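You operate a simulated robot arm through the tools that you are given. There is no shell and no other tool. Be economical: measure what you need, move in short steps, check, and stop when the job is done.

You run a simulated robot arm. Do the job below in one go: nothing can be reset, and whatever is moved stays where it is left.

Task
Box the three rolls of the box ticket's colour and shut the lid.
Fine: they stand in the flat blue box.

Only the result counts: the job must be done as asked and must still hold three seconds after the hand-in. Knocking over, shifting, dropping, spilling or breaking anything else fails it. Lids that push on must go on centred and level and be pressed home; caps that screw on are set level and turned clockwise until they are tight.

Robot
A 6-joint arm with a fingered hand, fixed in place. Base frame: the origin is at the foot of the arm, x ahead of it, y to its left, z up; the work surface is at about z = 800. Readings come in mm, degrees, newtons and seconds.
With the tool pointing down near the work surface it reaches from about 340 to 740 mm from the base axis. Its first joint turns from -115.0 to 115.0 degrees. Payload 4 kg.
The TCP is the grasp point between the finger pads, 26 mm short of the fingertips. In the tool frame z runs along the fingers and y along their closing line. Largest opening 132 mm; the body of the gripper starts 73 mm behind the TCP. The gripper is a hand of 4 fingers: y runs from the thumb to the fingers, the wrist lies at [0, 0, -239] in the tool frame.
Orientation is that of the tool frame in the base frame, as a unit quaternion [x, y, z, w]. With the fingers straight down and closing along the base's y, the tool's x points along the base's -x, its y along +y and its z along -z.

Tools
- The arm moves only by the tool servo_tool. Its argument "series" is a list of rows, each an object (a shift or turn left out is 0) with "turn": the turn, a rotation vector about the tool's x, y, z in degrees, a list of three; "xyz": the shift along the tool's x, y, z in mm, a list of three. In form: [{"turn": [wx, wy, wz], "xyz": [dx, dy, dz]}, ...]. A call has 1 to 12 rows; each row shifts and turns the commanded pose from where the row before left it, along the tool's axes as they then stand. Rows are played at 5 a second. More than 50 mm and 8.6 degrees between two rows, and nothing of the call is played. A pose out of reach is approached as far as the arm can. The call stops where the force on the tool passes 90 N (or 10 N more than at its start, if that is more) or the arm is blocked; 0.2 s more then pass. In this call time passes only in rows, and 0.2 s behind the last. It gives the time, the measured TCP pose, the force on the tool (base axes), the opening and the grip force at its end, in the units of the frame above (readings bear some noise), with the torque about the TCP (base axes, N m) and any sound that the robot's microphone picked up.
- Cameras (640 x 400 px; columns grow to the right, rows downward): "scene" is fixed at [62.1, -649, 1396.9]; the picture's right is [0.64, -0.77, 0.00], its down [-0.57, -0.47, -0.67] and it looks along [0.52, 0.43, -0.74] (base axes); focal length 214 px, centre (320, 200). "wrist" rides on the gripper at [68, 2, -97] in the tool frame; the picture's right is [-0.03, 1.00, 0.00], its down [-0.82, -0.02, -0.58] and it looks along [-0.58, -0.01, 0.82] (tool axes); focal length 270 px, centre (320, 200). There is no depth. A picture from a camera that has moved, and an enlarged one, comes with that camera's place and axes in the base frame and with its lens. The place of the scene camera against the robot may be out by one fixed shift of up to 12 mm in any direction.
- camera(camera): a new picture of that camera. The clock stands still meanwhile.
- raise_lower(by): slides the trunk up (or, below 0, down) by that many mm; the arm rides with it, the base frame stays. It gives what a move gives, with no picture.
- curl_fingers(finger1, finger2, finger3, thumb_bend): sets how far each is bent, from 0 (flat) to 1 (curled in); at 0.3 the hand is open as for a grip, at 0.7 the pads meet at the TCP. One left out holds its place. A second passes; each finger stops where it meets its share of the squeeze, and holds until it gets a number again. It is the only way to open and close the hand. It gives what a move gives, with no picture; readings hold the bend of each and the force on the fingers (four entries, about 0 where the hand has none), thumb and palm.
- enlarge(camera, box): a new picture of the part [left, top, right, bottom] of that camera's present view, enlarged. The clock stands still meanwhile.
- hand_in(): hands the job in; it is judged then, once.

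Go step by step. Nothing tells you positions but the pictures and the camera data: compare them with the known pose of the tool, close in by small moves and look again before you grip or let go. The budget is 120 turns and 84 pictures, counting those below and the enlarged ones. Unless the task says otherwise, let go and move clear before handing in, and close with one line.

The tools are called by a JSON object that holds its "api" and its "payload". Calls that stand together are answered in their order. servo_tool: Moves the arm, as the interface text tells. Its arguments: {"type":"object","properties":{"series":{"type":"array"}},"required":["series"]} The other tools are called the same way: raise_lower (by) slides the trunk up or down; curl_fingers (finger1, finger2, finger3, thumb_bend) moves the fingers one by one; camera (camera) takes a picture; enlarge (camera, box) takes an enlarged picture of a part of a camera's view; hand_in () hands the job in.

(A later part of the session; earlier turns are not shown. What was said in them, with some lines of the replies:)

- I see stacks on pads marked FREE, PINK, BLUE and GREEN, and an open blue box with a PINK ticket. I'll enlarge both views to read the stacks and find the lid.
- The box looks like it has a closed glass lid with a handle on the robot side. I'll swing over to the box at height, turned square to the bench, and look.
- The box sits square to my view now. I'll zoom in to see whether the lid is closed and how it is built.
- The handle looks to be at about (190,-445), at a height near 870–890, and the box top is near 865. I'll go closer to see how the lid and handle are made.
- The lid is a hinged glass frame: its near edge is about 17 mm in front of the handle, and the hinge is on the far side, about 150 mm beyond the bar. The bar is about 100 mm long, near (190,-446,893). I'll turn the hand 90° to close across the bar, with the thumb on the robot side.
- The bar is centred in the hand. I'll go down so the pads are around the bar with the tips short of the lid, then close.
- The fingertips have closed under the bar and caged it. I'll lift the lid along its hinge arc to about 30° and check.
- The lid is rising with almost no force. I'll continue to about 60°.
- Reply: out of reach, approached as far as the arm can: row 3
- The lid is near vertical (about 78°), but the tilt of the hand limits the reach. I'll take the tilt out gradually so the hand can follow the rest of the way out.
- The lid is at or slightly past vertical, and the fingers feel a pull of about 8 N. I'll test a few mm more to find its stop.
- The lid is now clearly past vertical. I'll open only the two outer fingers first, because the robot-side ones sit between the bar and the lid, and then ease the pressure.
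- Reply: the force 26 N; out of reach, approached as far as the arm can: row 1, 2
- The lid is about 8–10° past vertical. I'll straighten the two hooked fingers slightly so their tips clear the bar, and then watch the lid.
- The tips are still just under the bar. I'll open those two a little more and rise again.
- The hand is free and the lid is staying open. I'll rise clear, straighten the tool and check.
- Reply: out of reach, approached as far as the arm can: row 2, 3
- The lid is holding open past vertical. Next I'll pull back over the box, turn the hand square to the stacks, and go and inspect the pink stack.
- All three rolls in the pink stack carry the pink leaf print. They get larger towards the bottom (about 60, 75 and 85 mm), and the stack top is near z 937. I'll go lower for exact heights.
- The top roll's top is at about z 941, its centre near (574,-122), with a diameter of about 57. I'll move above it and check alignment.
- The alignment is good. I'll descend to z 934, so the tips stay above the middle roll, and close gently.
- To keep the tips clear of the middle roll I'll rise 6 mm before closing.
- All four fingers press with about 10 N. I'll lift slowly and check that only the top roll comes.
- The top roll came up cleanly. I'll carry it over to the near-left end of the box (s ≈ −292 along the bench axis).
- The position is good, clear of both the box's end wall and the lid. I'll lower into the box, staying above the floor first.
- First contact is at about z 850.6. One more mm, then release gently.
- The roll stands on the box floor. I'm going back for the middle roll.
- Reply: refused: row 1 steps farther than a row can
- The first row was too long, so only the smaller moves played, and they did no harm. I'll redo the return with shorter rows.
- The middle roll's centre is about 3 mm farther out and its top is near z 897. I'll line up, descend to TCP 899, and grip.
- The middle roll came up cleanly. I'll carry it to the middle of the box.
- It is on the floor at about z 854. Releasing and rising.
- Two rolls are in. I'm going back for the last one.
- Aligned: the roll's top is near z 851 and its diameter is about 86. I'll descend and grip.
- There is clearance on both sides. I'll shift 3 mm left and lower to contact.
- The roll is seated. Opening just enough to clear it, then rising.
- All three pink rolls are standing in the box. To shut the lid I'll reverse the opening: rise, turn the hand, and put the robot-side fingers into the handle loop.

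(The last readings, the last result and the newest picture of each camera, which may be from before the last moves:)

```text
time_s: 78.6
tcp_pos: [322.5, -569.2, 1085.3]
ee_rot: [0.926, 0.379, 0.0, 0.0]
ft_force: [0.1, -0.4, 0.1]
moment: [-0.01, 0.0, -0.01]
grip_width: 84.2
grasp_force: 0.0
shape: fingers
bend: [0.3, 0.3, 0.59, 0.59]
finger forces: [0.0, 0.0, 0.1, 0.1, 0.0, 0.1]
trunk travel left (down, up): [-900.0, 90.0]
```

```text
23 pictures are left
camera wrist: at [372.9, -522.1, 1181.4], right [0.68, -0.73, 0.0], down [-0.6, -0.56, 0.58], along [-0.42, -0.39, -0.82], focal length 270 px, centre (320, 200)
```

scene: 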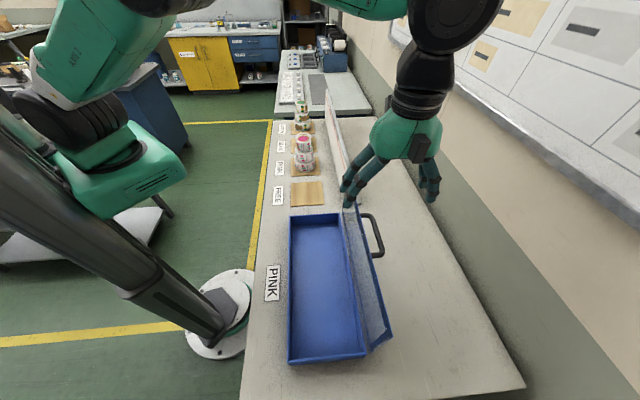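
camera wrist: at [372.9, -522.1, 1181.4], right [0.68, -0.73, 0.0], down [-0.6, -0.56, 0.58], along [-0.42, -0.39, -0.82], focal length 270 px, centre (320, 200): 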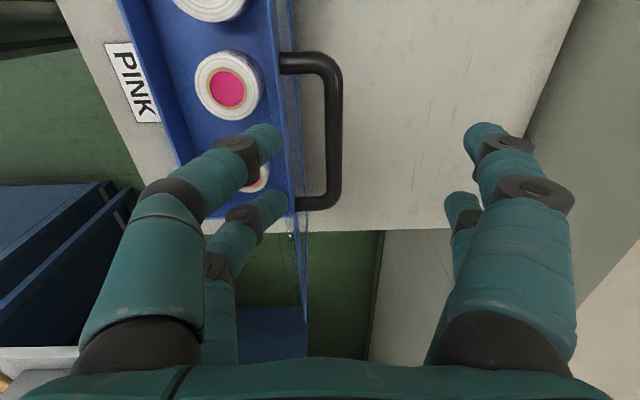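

The lid rests just past vertical, with the bar near n ≈ 641. I'll lower a little, tilt 10°, and line the inner fingertips up with the gap between lid and bar.

{"api": "servo_tool", "payload": {"series": [{"xyz": [0, 0, 27]}, {"xyz": [-3, 5, 0], "turn": [5, 0, 0]}, {"xyz": [-3, 6, 0], "turn": [5, 0, 0]}]}}

{"api": "enlarge", "payload": {"camera": "wrist", "box": [160, 0, 480, 260]}}

```text
time_s: 79.4
tcp_pos: [325.7, -579.0, 1057.5]
ee_rot: [0.922, 0.378, -0.034, -0.082]
ft_force: [0.2, -0.4, -0.4]
moment: [-0.01, 0.02, 0.02]
grip_width: 84.5
grasp_force: 0.0
shape: fingers
bend: [0.3, 0.3, 0.59, 0.59]
finger forces: [0.1, 0.1, 0.1, 0.0, 0.0, 0.1]
trunk travel left (down, up): [-900.0, 90.0]
```

```text
1.54 times, centred on (320, 130) of wrist
camera zoom: at [388.0, -546.3, 1152.3], right [0.67, -0.72, -0.17], down [-0.53, -0.63, 0.57], along [-0.52, -0.29, -0.8], focal length 416 px, centre (320, 308)
```

zoom: 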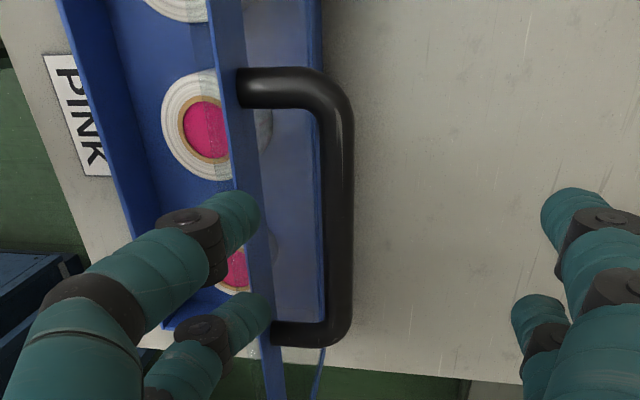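

The slanted fingers would catch on the lid edge, so I want more tilt, and that needs more reach. Raising the trunk should give it; I'll do that while clear.

{"api": "raise_lower", "payload": {"by": 85}}

{"api": "servo_tool", "payload": {"series": [{"xyz": [0, 0, 40], "turn": [2.5, 0, 0]}, {"xyz": [0, 0, 40], "turn": [2.5, 0, 0]}, {"xyz": [0, 5, 0], "turn": [2.5, 0, 0]}, {"xyz": [0, 5, 0], "turn": [2.5, 0, 0]}]}}

{"api": "enlarge", "payload": {"camera": "wrist", "box": [160, 0, 480, 260]}}

```text
time_s: 80.6
tcp_pos: [324.8, -579.8, 1142.8]
ee_rot: [0.922, 0.377, -0.033, -0.079]
ft_force: [0.3, 0.4, 0.7]
moment: [0.01, -0.01, 0.04]
grip_width: 84.5
grasp_force: 0.0
shape: fingers
bend: [0.3, 0.3, 0.59, 0.59]
finger forces: [0.0, 0.1, 0.0, 0.1, 0.0, 0.1]
trunk travel left (down, up): [-985.0, 5.0]
```

```text
time_s: 81.6
tcp_pos: [315.3, -571.5, 1063.9]
ee_rot: [0.915, 0.374, -0.058, -0.139]
ft_force: [-0.2, -0.5, 0.4]
moment: [0.06, 0.02, 0.02]
grip_width: 84.4
grasp_force: 0.1
shape: fingers
bend: [0.3, 0.3, 0.59, 0.59]
finger forces: [0.0, 0.0, 0.0, 0.0, 0.1, 0.0]
out of reach, approached as far as the arm can: row 4
trunk travel left (down, up): [-985.0, 5.0]
```

```text
1.54 times, centred on (320, 130) of wrist
camera zoom: at [387.5, -546.3, 1155.3], right [0.65, -0.7, -0.3], down [-0.47, -0.68, 0.56], along [-0.59, -0.22, -0.77], focal length 416 px, centre (320, 308)
```

zoom: 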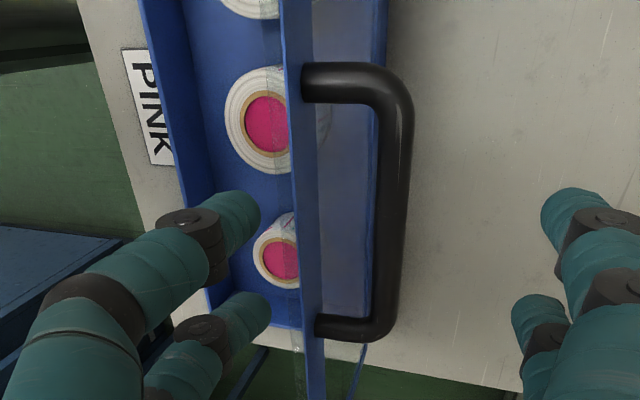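

The reach limit is the same, so I'll change approach. With the tool vertical I'll straddle the lid's top (inner fingers on the robot side as a catcher, outer fingers behind the bar) and draw it over gently.

{"api": "servo_tool", "payload": {"series": [{"xyz": [0, -20, 0], "turn": [-8.5, 0, 0]}, {"xyz": [0, -20, 0], "turn": [-8.5, 0, 0]}]}}

{"api": "curl_fingers", "payload": {"finger3": 0.48, "thumb_bend": 0.48}}

{"api": "camera", "payload": {"camera": "wrist"}}

```text
time_s: 82.2
tcp_pos: [291.1, -546.9, 1073.5]
ee_rot: [0.925, 0.379, -0.01, -0.022]
ft_force: [0.0, 1.2, -2.5]
moment: [-0.13, -0.05, 0.03]
grip_width: 84.4
grasp_force: 0.1
shape: fingers
bend: [0.3, 0.3, 0.59, 0.59]
finger forces: [0.0, 0.0, 0.1, 0.1, 0.1, 0.0]
trunk travel left (down, up): [-985.0, 5.0]
```

```text
time_s: 83.2
tcp_pos: [289.8, -544.8, 1073.9]
ee_rot: [0.925, 0.379, -0.009, -0.023]
ft_force: [-0.2, 0.7, -0.2]
moment: [0.0, -0.02, 0.02]
grip_width: 102.6
grasp_force: 0.0
shape: fingers
bend: [0.3, 0.3, 0.48, 0.48]
finger forces: [0.0, 0.0, 0.1, 0.0, 0.1, 0.0]
trunk travel left (down, up): [-985.0, 5.0]
```

```text
20 pictures are left
camera wrist: at [344.4, -502.3, 1170.1], right [0.68, -0.73, -0.05], down [-0.58, -0.58, 0.58], along [-0.45, -0.36, -0.81], focal length 270 px, centre (320, 200)
```

wrist: 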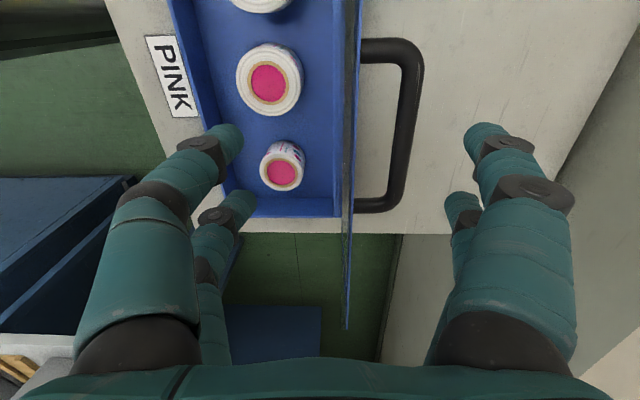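

The lid is between the finger pairs. I'll shift 8 mm out and lower so the outer fingers sit behind the bar.

{"api": "servo_tool", "payload": {"series": [{"xyz": [0, 8, 0], "turn": [-2.5, 0, 0]}, {"xyz": [0, 0, 30]}, {"xyz": [0, 0, 30]}]}}

{"api": "camera", "payload": {"camera": "wrist"}}

```text
time_s: 84.0
tcp_pos: [295.6, -549.1, 1012.4]
ee_rot: [0.926, 0.378, -0.001, -0.003]
ft_force: [0.3, 0.0, -0.6]
moment: [0.0, -0.01, 0.02]
grip_width: 102.8
grasp_force: 0.0
shape: fingers
bend: [0.3, 0.3, 0.48, 0.48]
finger forces: [0.0, 0.0, 0.1, 0.1, 0.0, 0.0]
trunk travel left (down, up): [-985.0, 5.0]
```

```text
19 pictures are left
camera wrist: at [346.5, -504.5, 1109.8], right [0.68, -0.73, -0.01], down [-0.59, -0.56, 0.58], along [-0.43, -0.39, -0.82], focal length 270 px, centre (320, 200)
```

wrist: 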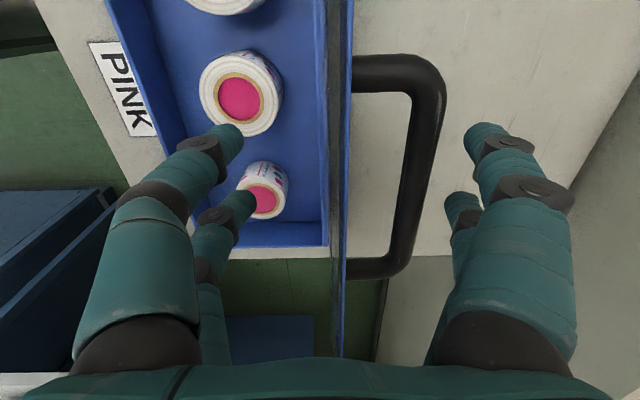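

{"api": "curl_fingers", "payload": {"finger1": 0.44, "finger2": 0.44, "finger3": 0.57, "thumb_bend": 0.57}}

{"api": "camera", "payload": {"camera": "wrist"}}

```text
time_s: 85.0
tcp_pos: [296.0, -548.9, 1015.4]
ee_rot: [0.926, 0.379, -0.002, -0.003]
ft_force: [0.1, 0.2, 0.8]
moment: [0.0, 0.01, -0.01]
grip_width: 66.7
grasp_force: 0.0
shape: fingers
bend: [0.44, 0.44, 0.56, 0.56]
finger forces: [0.2, 0.0, 0.1, 0.1, 0.1, 0.2]
trunk travel left (down, up): [-985.0, 5.0]
```

```text
18 pictures are left
camera wrist: at [346.5, -504.3, 1110.1], right [0.68, -0.73, -0.01], down [-0.59, -0.56, 0.58], along [-0.43, -0.39, -0.82], focal length 270 px, centre (320, 200)
```

wrist: 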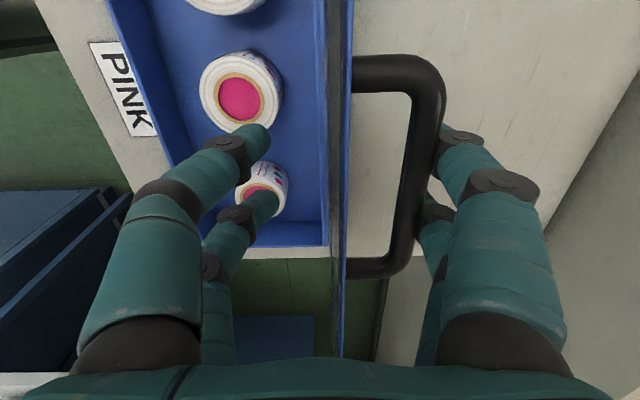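

The outer fingers touch the bar. I'll draw the lid 24 mm towards the robot and see how it behaves.

{"api": "servo_tool", "payload": {"series": [{"xyz": [0, -6, 0]}, {"xyz": [0, -6, 0]}, {"xyz": [0, -6, 0]}, {"xyz": [0, -6, 0]}]}}

{"api": "camera", "payload": {"camera": "wrist"}}

```text
time_s: 86.0
tcp_pos: [278.8, -531.8, 1013.8]
ee_rot: [0.926, 0.378, -0.001, -0.003]
ft_force: [-0.1, 0.4, -0.6]
moment: [-0.01, -0.01, 0.0]
grip_width: 66.4
grasp_force: 0.1
shape: fingers
bend: [0.44, 0.44, 0.56, 0.56]
finger forces: [0.0, 0.0, 0.0, 0.0, 0.1, 0.0]
trunk travel left (down, up): [-985.0, 5.0]
```

```text
17 pictures are left
camera wrist: at [329.8, -486.9, 1110.1], right [0.68, -0.73, -0.01], down [-0.59, -0.56, 0.58], along [-0.43, -0.39, -0.82], focal length 270 px, centre (320, 200)
```

wrist: 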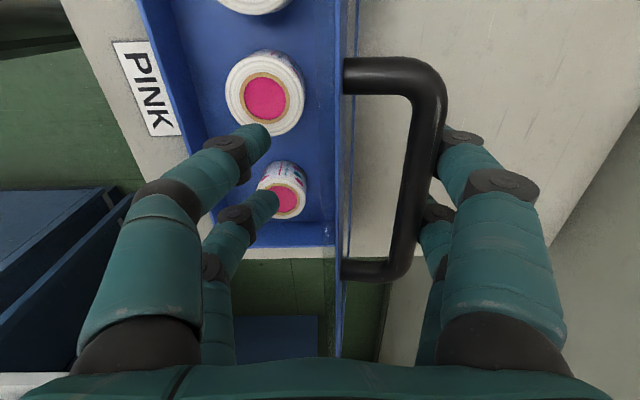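

The lid follows and holds by friction. I'll draw it on to about 70°.

{"api": "servo_tool", "payload": {"series": [{"xyz": [0, -8, 0]}, {"xyz": [0, -8, 0]}, {"xyz": [0, -8, 0]}, {"xyz": [0, -8, 1]}, {"xyz": [0, -8, 1]}]}}

{"api": "camera", "payload": {"camera": "wrist"}}

```text
time_s: 87.2
tcp_pos: [250.8, -503.8, 1011.5]
ee_rot: [0.925, 0.379, -0.001, -0.003]
ft_force: [-0.9, 0.2, 0.4]
moment: [-0.02, 0.02, 0.0]
grip_width: 67.2
grasp_force: 0.4
shape: fingers
bend: [0.44, 0.44, 0.56, 0.56]
finger forces: [0.1, 0.0, 0.0, 0.0, 0.3, 0.1]
trunk travel left (down, up): [-985.0, 5.0]
```

```text
16 pictures are left
camera wrist: at [301.7, -458.6, 1108.5], right [0.68, -0.73, -0.01], down [-0.59, -0.56, 0.58], along [-0.43, -0.39, -0.82], focal length 270 px, centre (320, 200)
```

wrist: 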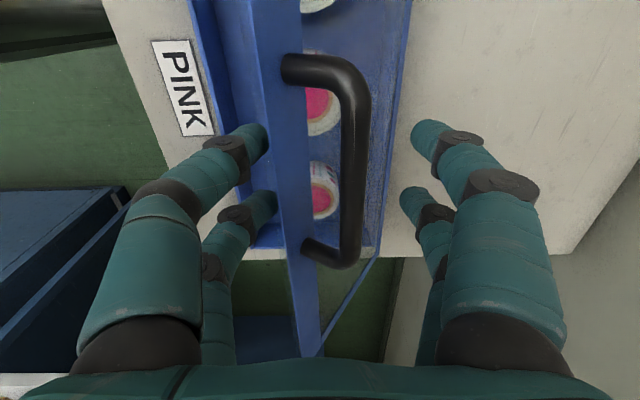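

The lid is very light and now leans on the inner fingers at about 57°. I'll lower it on those fingers along the arc.

{"api": "servo_tool", "payload": {"series": [{"xyz": [0, -10.5, 11]}, {"xyz": [0, -10.5, 11]}, {"xyz": [0, -10.5, 16]}, {"xyz": [0, -10.5, 16]}]}}

{"api": "camera", "payload": {"camera": "wrist"}}

{"api": "enlarge", "payload": {"camera": "scene", "box": [240, 190, 420, 390]}}

```text
time_s: 88.2
tcp_pos: [221.2, -472.5, 957.8]
ee_rot: [0.926, 0.378, -0.001, -0.004]
ft_force: [-1.4, 0.8, 0.6]
moment: [0.04, -0.01, 0.07]
grip_width: 68.1
grasp_force: 1.0
shape: fingers
bend: [0.44, 0.44, 0.56, 0.56]
finger forces: [0.1, 0.1, 0.0, 0.0, 1.9, 0.0]
trunk travel left (down, up): [-985.0, 5.0]
```

```text
15 pictures are left
camera wrist: at [272.5, -428.3, 1054.4], right [0.68, -0.73, -0.01], down [-0.59, -0.56, 0.58], along [-0.43, -0.39, -0.82], focal length 270 px, centre (320, 200)
```

wrist: 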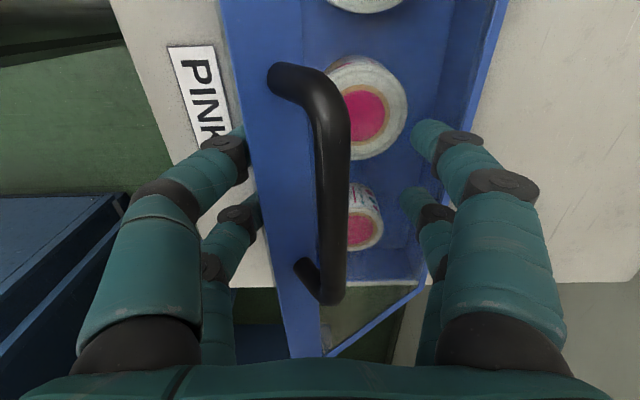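

```text
2.00 times, centred on (330, 290) of scene
camera zoom: at [62.1, -649.0, 1396.9], right [0.64, -0.77, 0.0], down [-0.57, -0.47, -0.67], along [0.52, 0.43, -0.74], focal length 429 px, centre (300, 20)
```

zoom: 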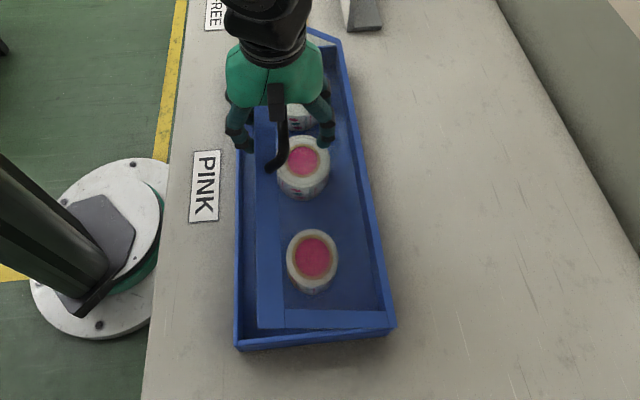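

The lid lies on the inner fingertips. I'll go on down to about 12°.

{"api": "servo_tool", "payload": {"series": [{"xyz": [0, -5, 13]}, {"xyz": [0, -5, 13]}, {"xyz": [0, -3, 11]}, {"xyz": [0, -3, 11]}]}}

{"api": "camera", "payload": {"camera": "wrist"}}

```text
time_s: 89.2
tcp_pos: [208.1, -460.3, 912.6]
ee_rot: [0.926, 0.379, -0.001, -0.001]
ft_force: [-7.1, 10.7, 22.8]
moment: [-1.57, -1.58, 0.17]
grip_width: 76.8
grasp_force: 22.0
shape: fingers
bend: [0.45, 0.45, 0.53, 0.53]
finger forces: [16.0, 16.7, 4.7, 0.0, 8.1, 0.1]
trunk travel left (down, up): [-985.0, 5.0]
```

```text
13 pictures are left
camera wrist: at [259.6, -415.0, 1009.4], right [0.68, -0.73, 0.0], down [-0.59, -0.56, 0.58], along [-0.43, -0.39, -0.82], focal length 270 px, centre (320, 200)
```

wrist: 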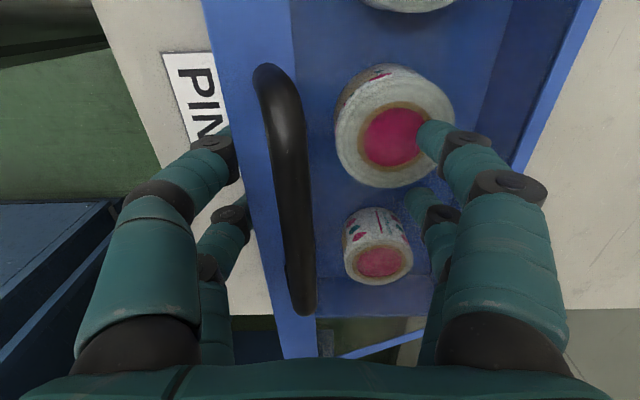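

The outer fingers are pressing on the glass. I'll rise 8 mm and spread them away.

{"api": "servo_tool", "payload": {"series": [{"xyz": [0, 0, -4]}, {"xyz": [0, 0, -6]}]}}

{"api": "curl_fingers", "payload": {"finger1": 0.25, "finger2": 0.25}}

{"api": "camera", "payload": {"camera": "wrist"}}

```text
time_s: 89.8
tcp_pos: [210.3, -460.3, 919.9]
ee_rot: [0.925, 0.379, -0.001, -0.004]
ft_force: [-3.4, 2.0, 0.8]
moment: [-0.05, 0.0, 0.06]
grip_width: 73.4
grasp_force: 3.4
shape: fingers
bend: [0.43, 0.43, 0.55, 0.54]
finger forces: [0.6, 0.6, 0.9, 0.0, 3.9, 0.0]
trunk travel left (down, up): [-985.0, 5.0]
```

```text
time_s: 90.8
tcp_pos: [209.4, -461.4, 919.8]
ee_rot: [0.925, 0.379, -0.001, -0.003]
ft_force: [-3.9, 4.0, 0.4]
moment: [0.03, 0.03, 0.08]
grip_width: 99.3
grasp_force: 2.4
shape: fingers
bend: [0.25, 0.25, 0.55, 0.55]
finger forces: [0.1, 0.1, 0.7, 0.1, 3.9, 0.1]
trunk travel left (down, up): [-985.0, 5.0]
```

```text
12 pictures are left
camera wrist: at [260.6, -416.3, 1017.2], right [0.68, -0.73, -0.01], down [-0.59, -0.56, 0.58], along [-0.43, -0.39, -0.82], focal length 270 px, centre (320, 200)
```

wrist: 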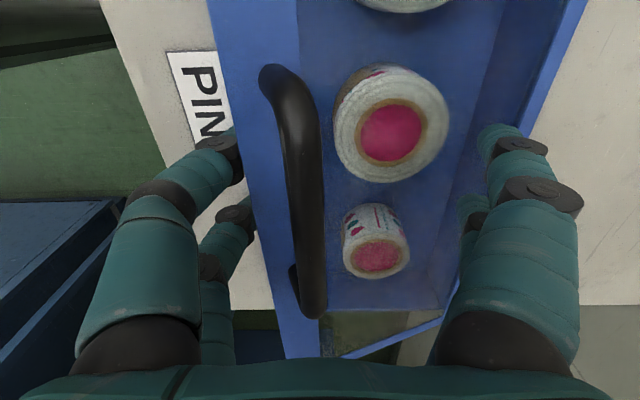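

Only the inner fingertips hold the lid now, near 18°. I'll withdraw them towards the robot so the light lid settles shut.

{"api": "servo_tool", "payload": {"series": [{"xyz": [0, -5, 3]}, {"xyz": [0, -5, 3]}, {"xyz": [0, -5, 2]}, {"xyz": [0, -6, 0]}, {"xyz": [0, -6, 0]}, {"xyz": [0, -6, 0]}]}}

{"api": "camera", "payload": {"camera": "wrist"}}

```text
time_s: 92.2
tcp_pos: [186.3, -438.5, 913.1]
ee_rot: [0.925, 0.379, -0.001, -0.002]
ft_force: [0.2, -0.4, 0.0]
moment: [-0.03, 0.0, -0.01]
grip_width: 94.9
grasp_force: 0.1
shape: fingers
bend: [0.25, 0.25, 0.56, 0.56]
finger forces: [0.0, 0.0, 0.0, 0.0, 0.0, 0.0]
trunk travel left (down, up): [-985.0, 5.0]
```

```text
11 pictures are left
camera wrist: at [237.2, -393.3, 1009.3], right [0.68, -0.73, -0.01], down [-0.59, -0.56, 0.58], along [-0.43, -0.39, -0.82], focal length 270 px, centre (320, 200)
```

wrist: 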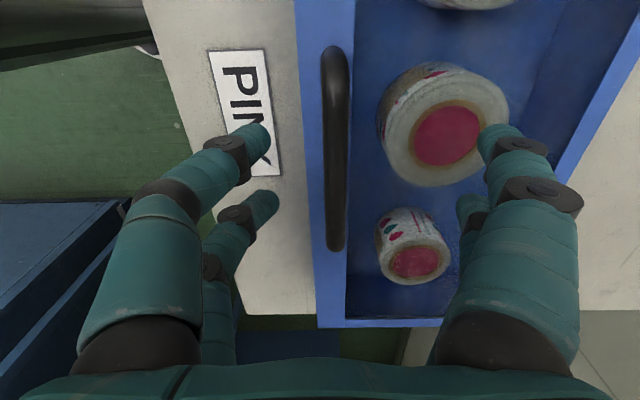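

The lid is down. I'll rise clear and inspect it.

{"api": "servo_tool", "payload": {"series": [{"xyz": [0, 0, -40]}, {"xyz": [0, 0, -40]}]}}

{"api": "enlarge", "payload": {"camera": "scene", "box": [240, 190, 420, 390]}}

{"api": "camera", "payload": {"camera": "wrist"}}

```text
time_s: 92.8
tcp_pos: [186.5, -436.4, 993.6]
ee_rot: [0.925, 0.379, -0.001, -0.003]
ft_force: [-0.2, 0.1, 0.6]
moment: [-0.03, 0.0, 0.01]
grip_width: 94.9
grasp_force: 0.0
shape: fingers
bend: [0.25, 0.25, 0.56, 0.56]
finger forces: [0.1, 0.0, 0.0, 0.1, 0.0, 0.1]
trunk travel left (down, up): [-985.0, 5.0]
```

```text
2.00 times, centred on (330, 290) of scene
camera zoom: at [62.1, -649.0, 1396.9], right [0.64, -0.77, 0.0], down [-0.57, -0.47, -0.67], along [0.52, 0.43, -0.74], focal length 429 px, centre (300, 20)
```

zoom: 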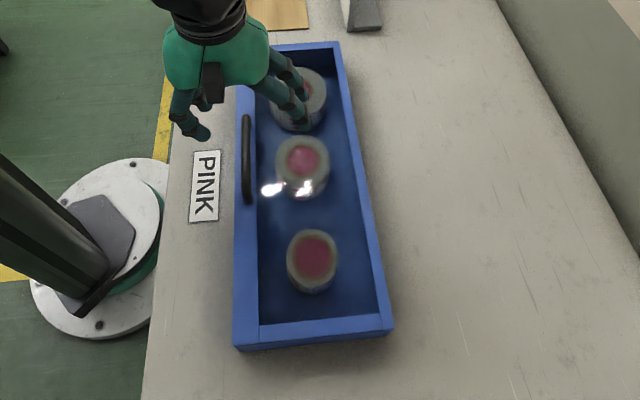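

```text
9 pictures are left
camera wrist: at [238.0, -392.4, 1089.9], right [0.68, -0.73, -0.01], down [-0.59, -0.56, 0.58], along [-0.43, -0.39, -0.82], focal length 270 px, centre (320, 200)
```

wrist: 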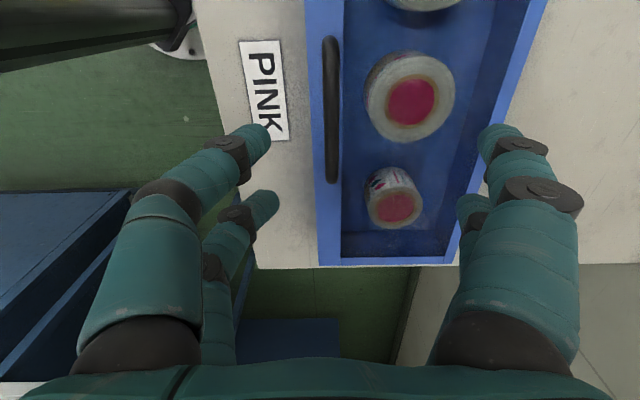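

The lid looks closed exactly as it was at the start. As a check I'll press lightly on the handle with closed fingers.

{"api": "curl_fingers", "payload": {"finger1": 0.7, "finger2": 0.7, "finger3": 0.7, "thumb_bend": 0.7}}

{"api": "servo_tool", "payload": {"series": [{"xyz": [0, 8, 30]}, {"xyz": [0, 0, 30]}]}}

{"api": "servo_tool", "payload": {"series": [{"xyz": [0, 0, 5]}]}}

{"api": "servo_tool", "payload": {"series": [{"xyz": [0, 0, 4]}]}}

{"api": "servo_tool", "payload": {"series": [{"xyz": [0, 0, 3]}]}}

```text
time_s: 93.8
tcp_pos: [186.7, -438.1, 992.8]
ee_rot: [0.926, 0.379, -0.002, -0.004]
ft_force: [0.0, -0.1, 0.5]
moment: [0.0, 0.01, -0.04]
grip_width: 1.6
grasp_force: 0.1
shape: fingers
bend: [0.7, 0.7, 0.7, 0.7]
finger forces: [0.0, 0.0, 0.0, 0.0, 0.1, 0.0]
trunk travel left (down, up): [-985.0, 5.0]
```

```text
time_s: 94.4
tcp_pos: [192.0, -443.7, 933.2]
ee_rot: [0.925, 0.379, -0.001, -0.003]
ft_force: [0.0, 0.7, 0.4]
moment: [-0.01, 0.02, -0.04]
grip_width: 1.5
grasp_force: 0.0
shape: fingers
bend: [0.7, 0.7, 0.7, 0.7]
finger forces: [0.0, 0.1, 0.1, 0.1, 0.0, 0.0]
trunk travel left (down, up): [-985.0, 5.0]
```

```text
time_s: 94.8
tcp_pos: [193.5, -444.3, 927.6]
ee_rot: [0.925, 0.379, -0.002, -0.003]
ft_force: [0.7, 0.3, -0.7]
moment: [0.0, 0.0, -0.01]
grip_width: 1.3
grasp_force: 0.1
shape: fingers
bend: [0.7, 0.7, 0.7, 0.7]
finger forces: [0.0, 0.0, 0.0, 0.0, 0.0, 0.1]
trunk travel left (down, up): [-985.0, 5.0]
```

```text
time_s: 95.2
tcp_pos: [191.5, -443.7, 923.1]
ee_rot: [0.926, 0.378, -0.001, -0.004]
ft_force: [0.0, -0.1, -0.4]
moment: [0.0, 0.02, 0.0]
grip_width: 1.4
grasp_force: 0.1
shape: fingers
bend: [0.7, 0.7, 0.7, 0.7]
finger forces: [0.0, 0.1, 0.1, 0.0, 0.0, 0.0]
trunk travel left (down, up): [-985.0, 5.0]
```

```text
time_s: 95.6
tcp_pos: [192.1, -441.6, 921.1]
ee_rot: [0.925, 0.379, -0.003, -0.004]
ft_force: [0.2, 1.1, 3.4]
moment: [0.03, -0.01, 0.03]
grip_width: 1.0
grasp_force: 2.3
shape: fingers
bend: [0.7, 0.7, 0.7, 0.7]
finger forces: [0.7, 0.6, 0.7, 0.1, 2.0, 0.0]
trunk travel left (down, up): [-985.0, 5.0]
```

{"api": "servo_tool", "payload": {"series": [{"xyz": [0, 0, 2]}]}}

{"api": "servo_tool", "payload": {"series": [{"xyz": [0, 0, -30]}, {"xyz": [0, 0, -45]}, {"xyz": [0, 0, -45]}, {"xyz": [0, -40, 0]}, {"xyz": [0, -40, 0]}, {"xyz": [0, -40, 0]}]}}

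{"api": "camera", "payload": {"camera": "scene"}}

{"api": "enlarge", "payload": {"camera": "scene", "box": [240, 190, 420, 390]}}

```text
time_s: 96.0
tcp_pos: [192.3, -443.5, 919.5]
ee_rot: [0.926, 0.378, -0.002, -0.002]
ft_force: [-1.6, 0.8, 11.7]
moment: [0.12, -0.03, 0.03]
grip_width: 0.9
grasp_force: 6.3
shape: fingers
bend: [0.7, 0.7, 0.7, 0.7]
finger forces: [2.3, 2.0, 2.6, 0.0, 5.4, 0.1]
trunk travel left (down, up): [-985.0, 5.0]
```

```text
time_s: 97.4
tcp_pos: [108.6, -358.2, 1038.7]
ee_rot: [0.925, 0.379, -0.001, -0.002]
ft_force: [0.3, -0.1, -0.4]
moment: [0.02, -0.02, 0.0]
grip_width: 1.1
grasp_force: 0.1
shape: fingers
bend: [0.7, 0.7, 0.7, 0.7]
finger forces: [0.1, 0.1, 0.0, 0.1, 0.1, 0.0]
trunk travel left (down, up): [-985.0, 5.0]
```

```text
8 pictures are left
```

scene: 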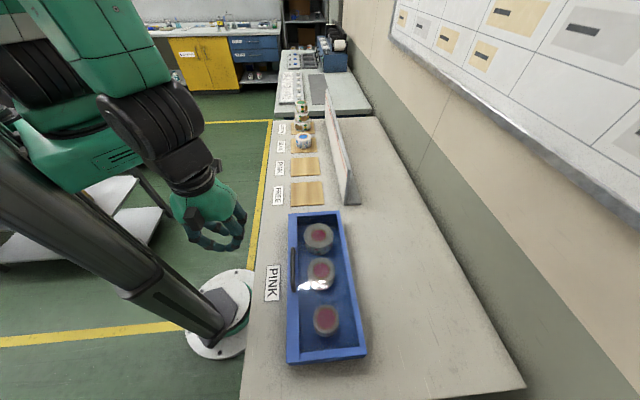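

```text
2.00 times, centred on (330, 290) of scene
camera zoom: at [62.1, -649.0, 1396.9], right [0.64, -0.77, 0.0], down [-0.57, -0.47, -0.67], along [0.52, 0.43, -0.74], focal length 429 px, centre (300, 20)
```

zoom: 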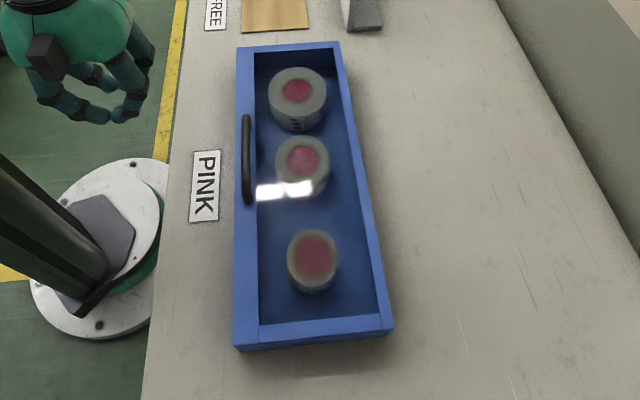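

The lid is shut, all three pink rolls stand in the box, the blue and green stacks are untouched, and the hand is clear. Handing in.

{"api": "hand_in", "payload": {}}

```text
The job is handed in.
```

I've put the three pink rolls upright in the flat blue box, shut the lid and handed the job in; the blue and green stacks still look untouched.
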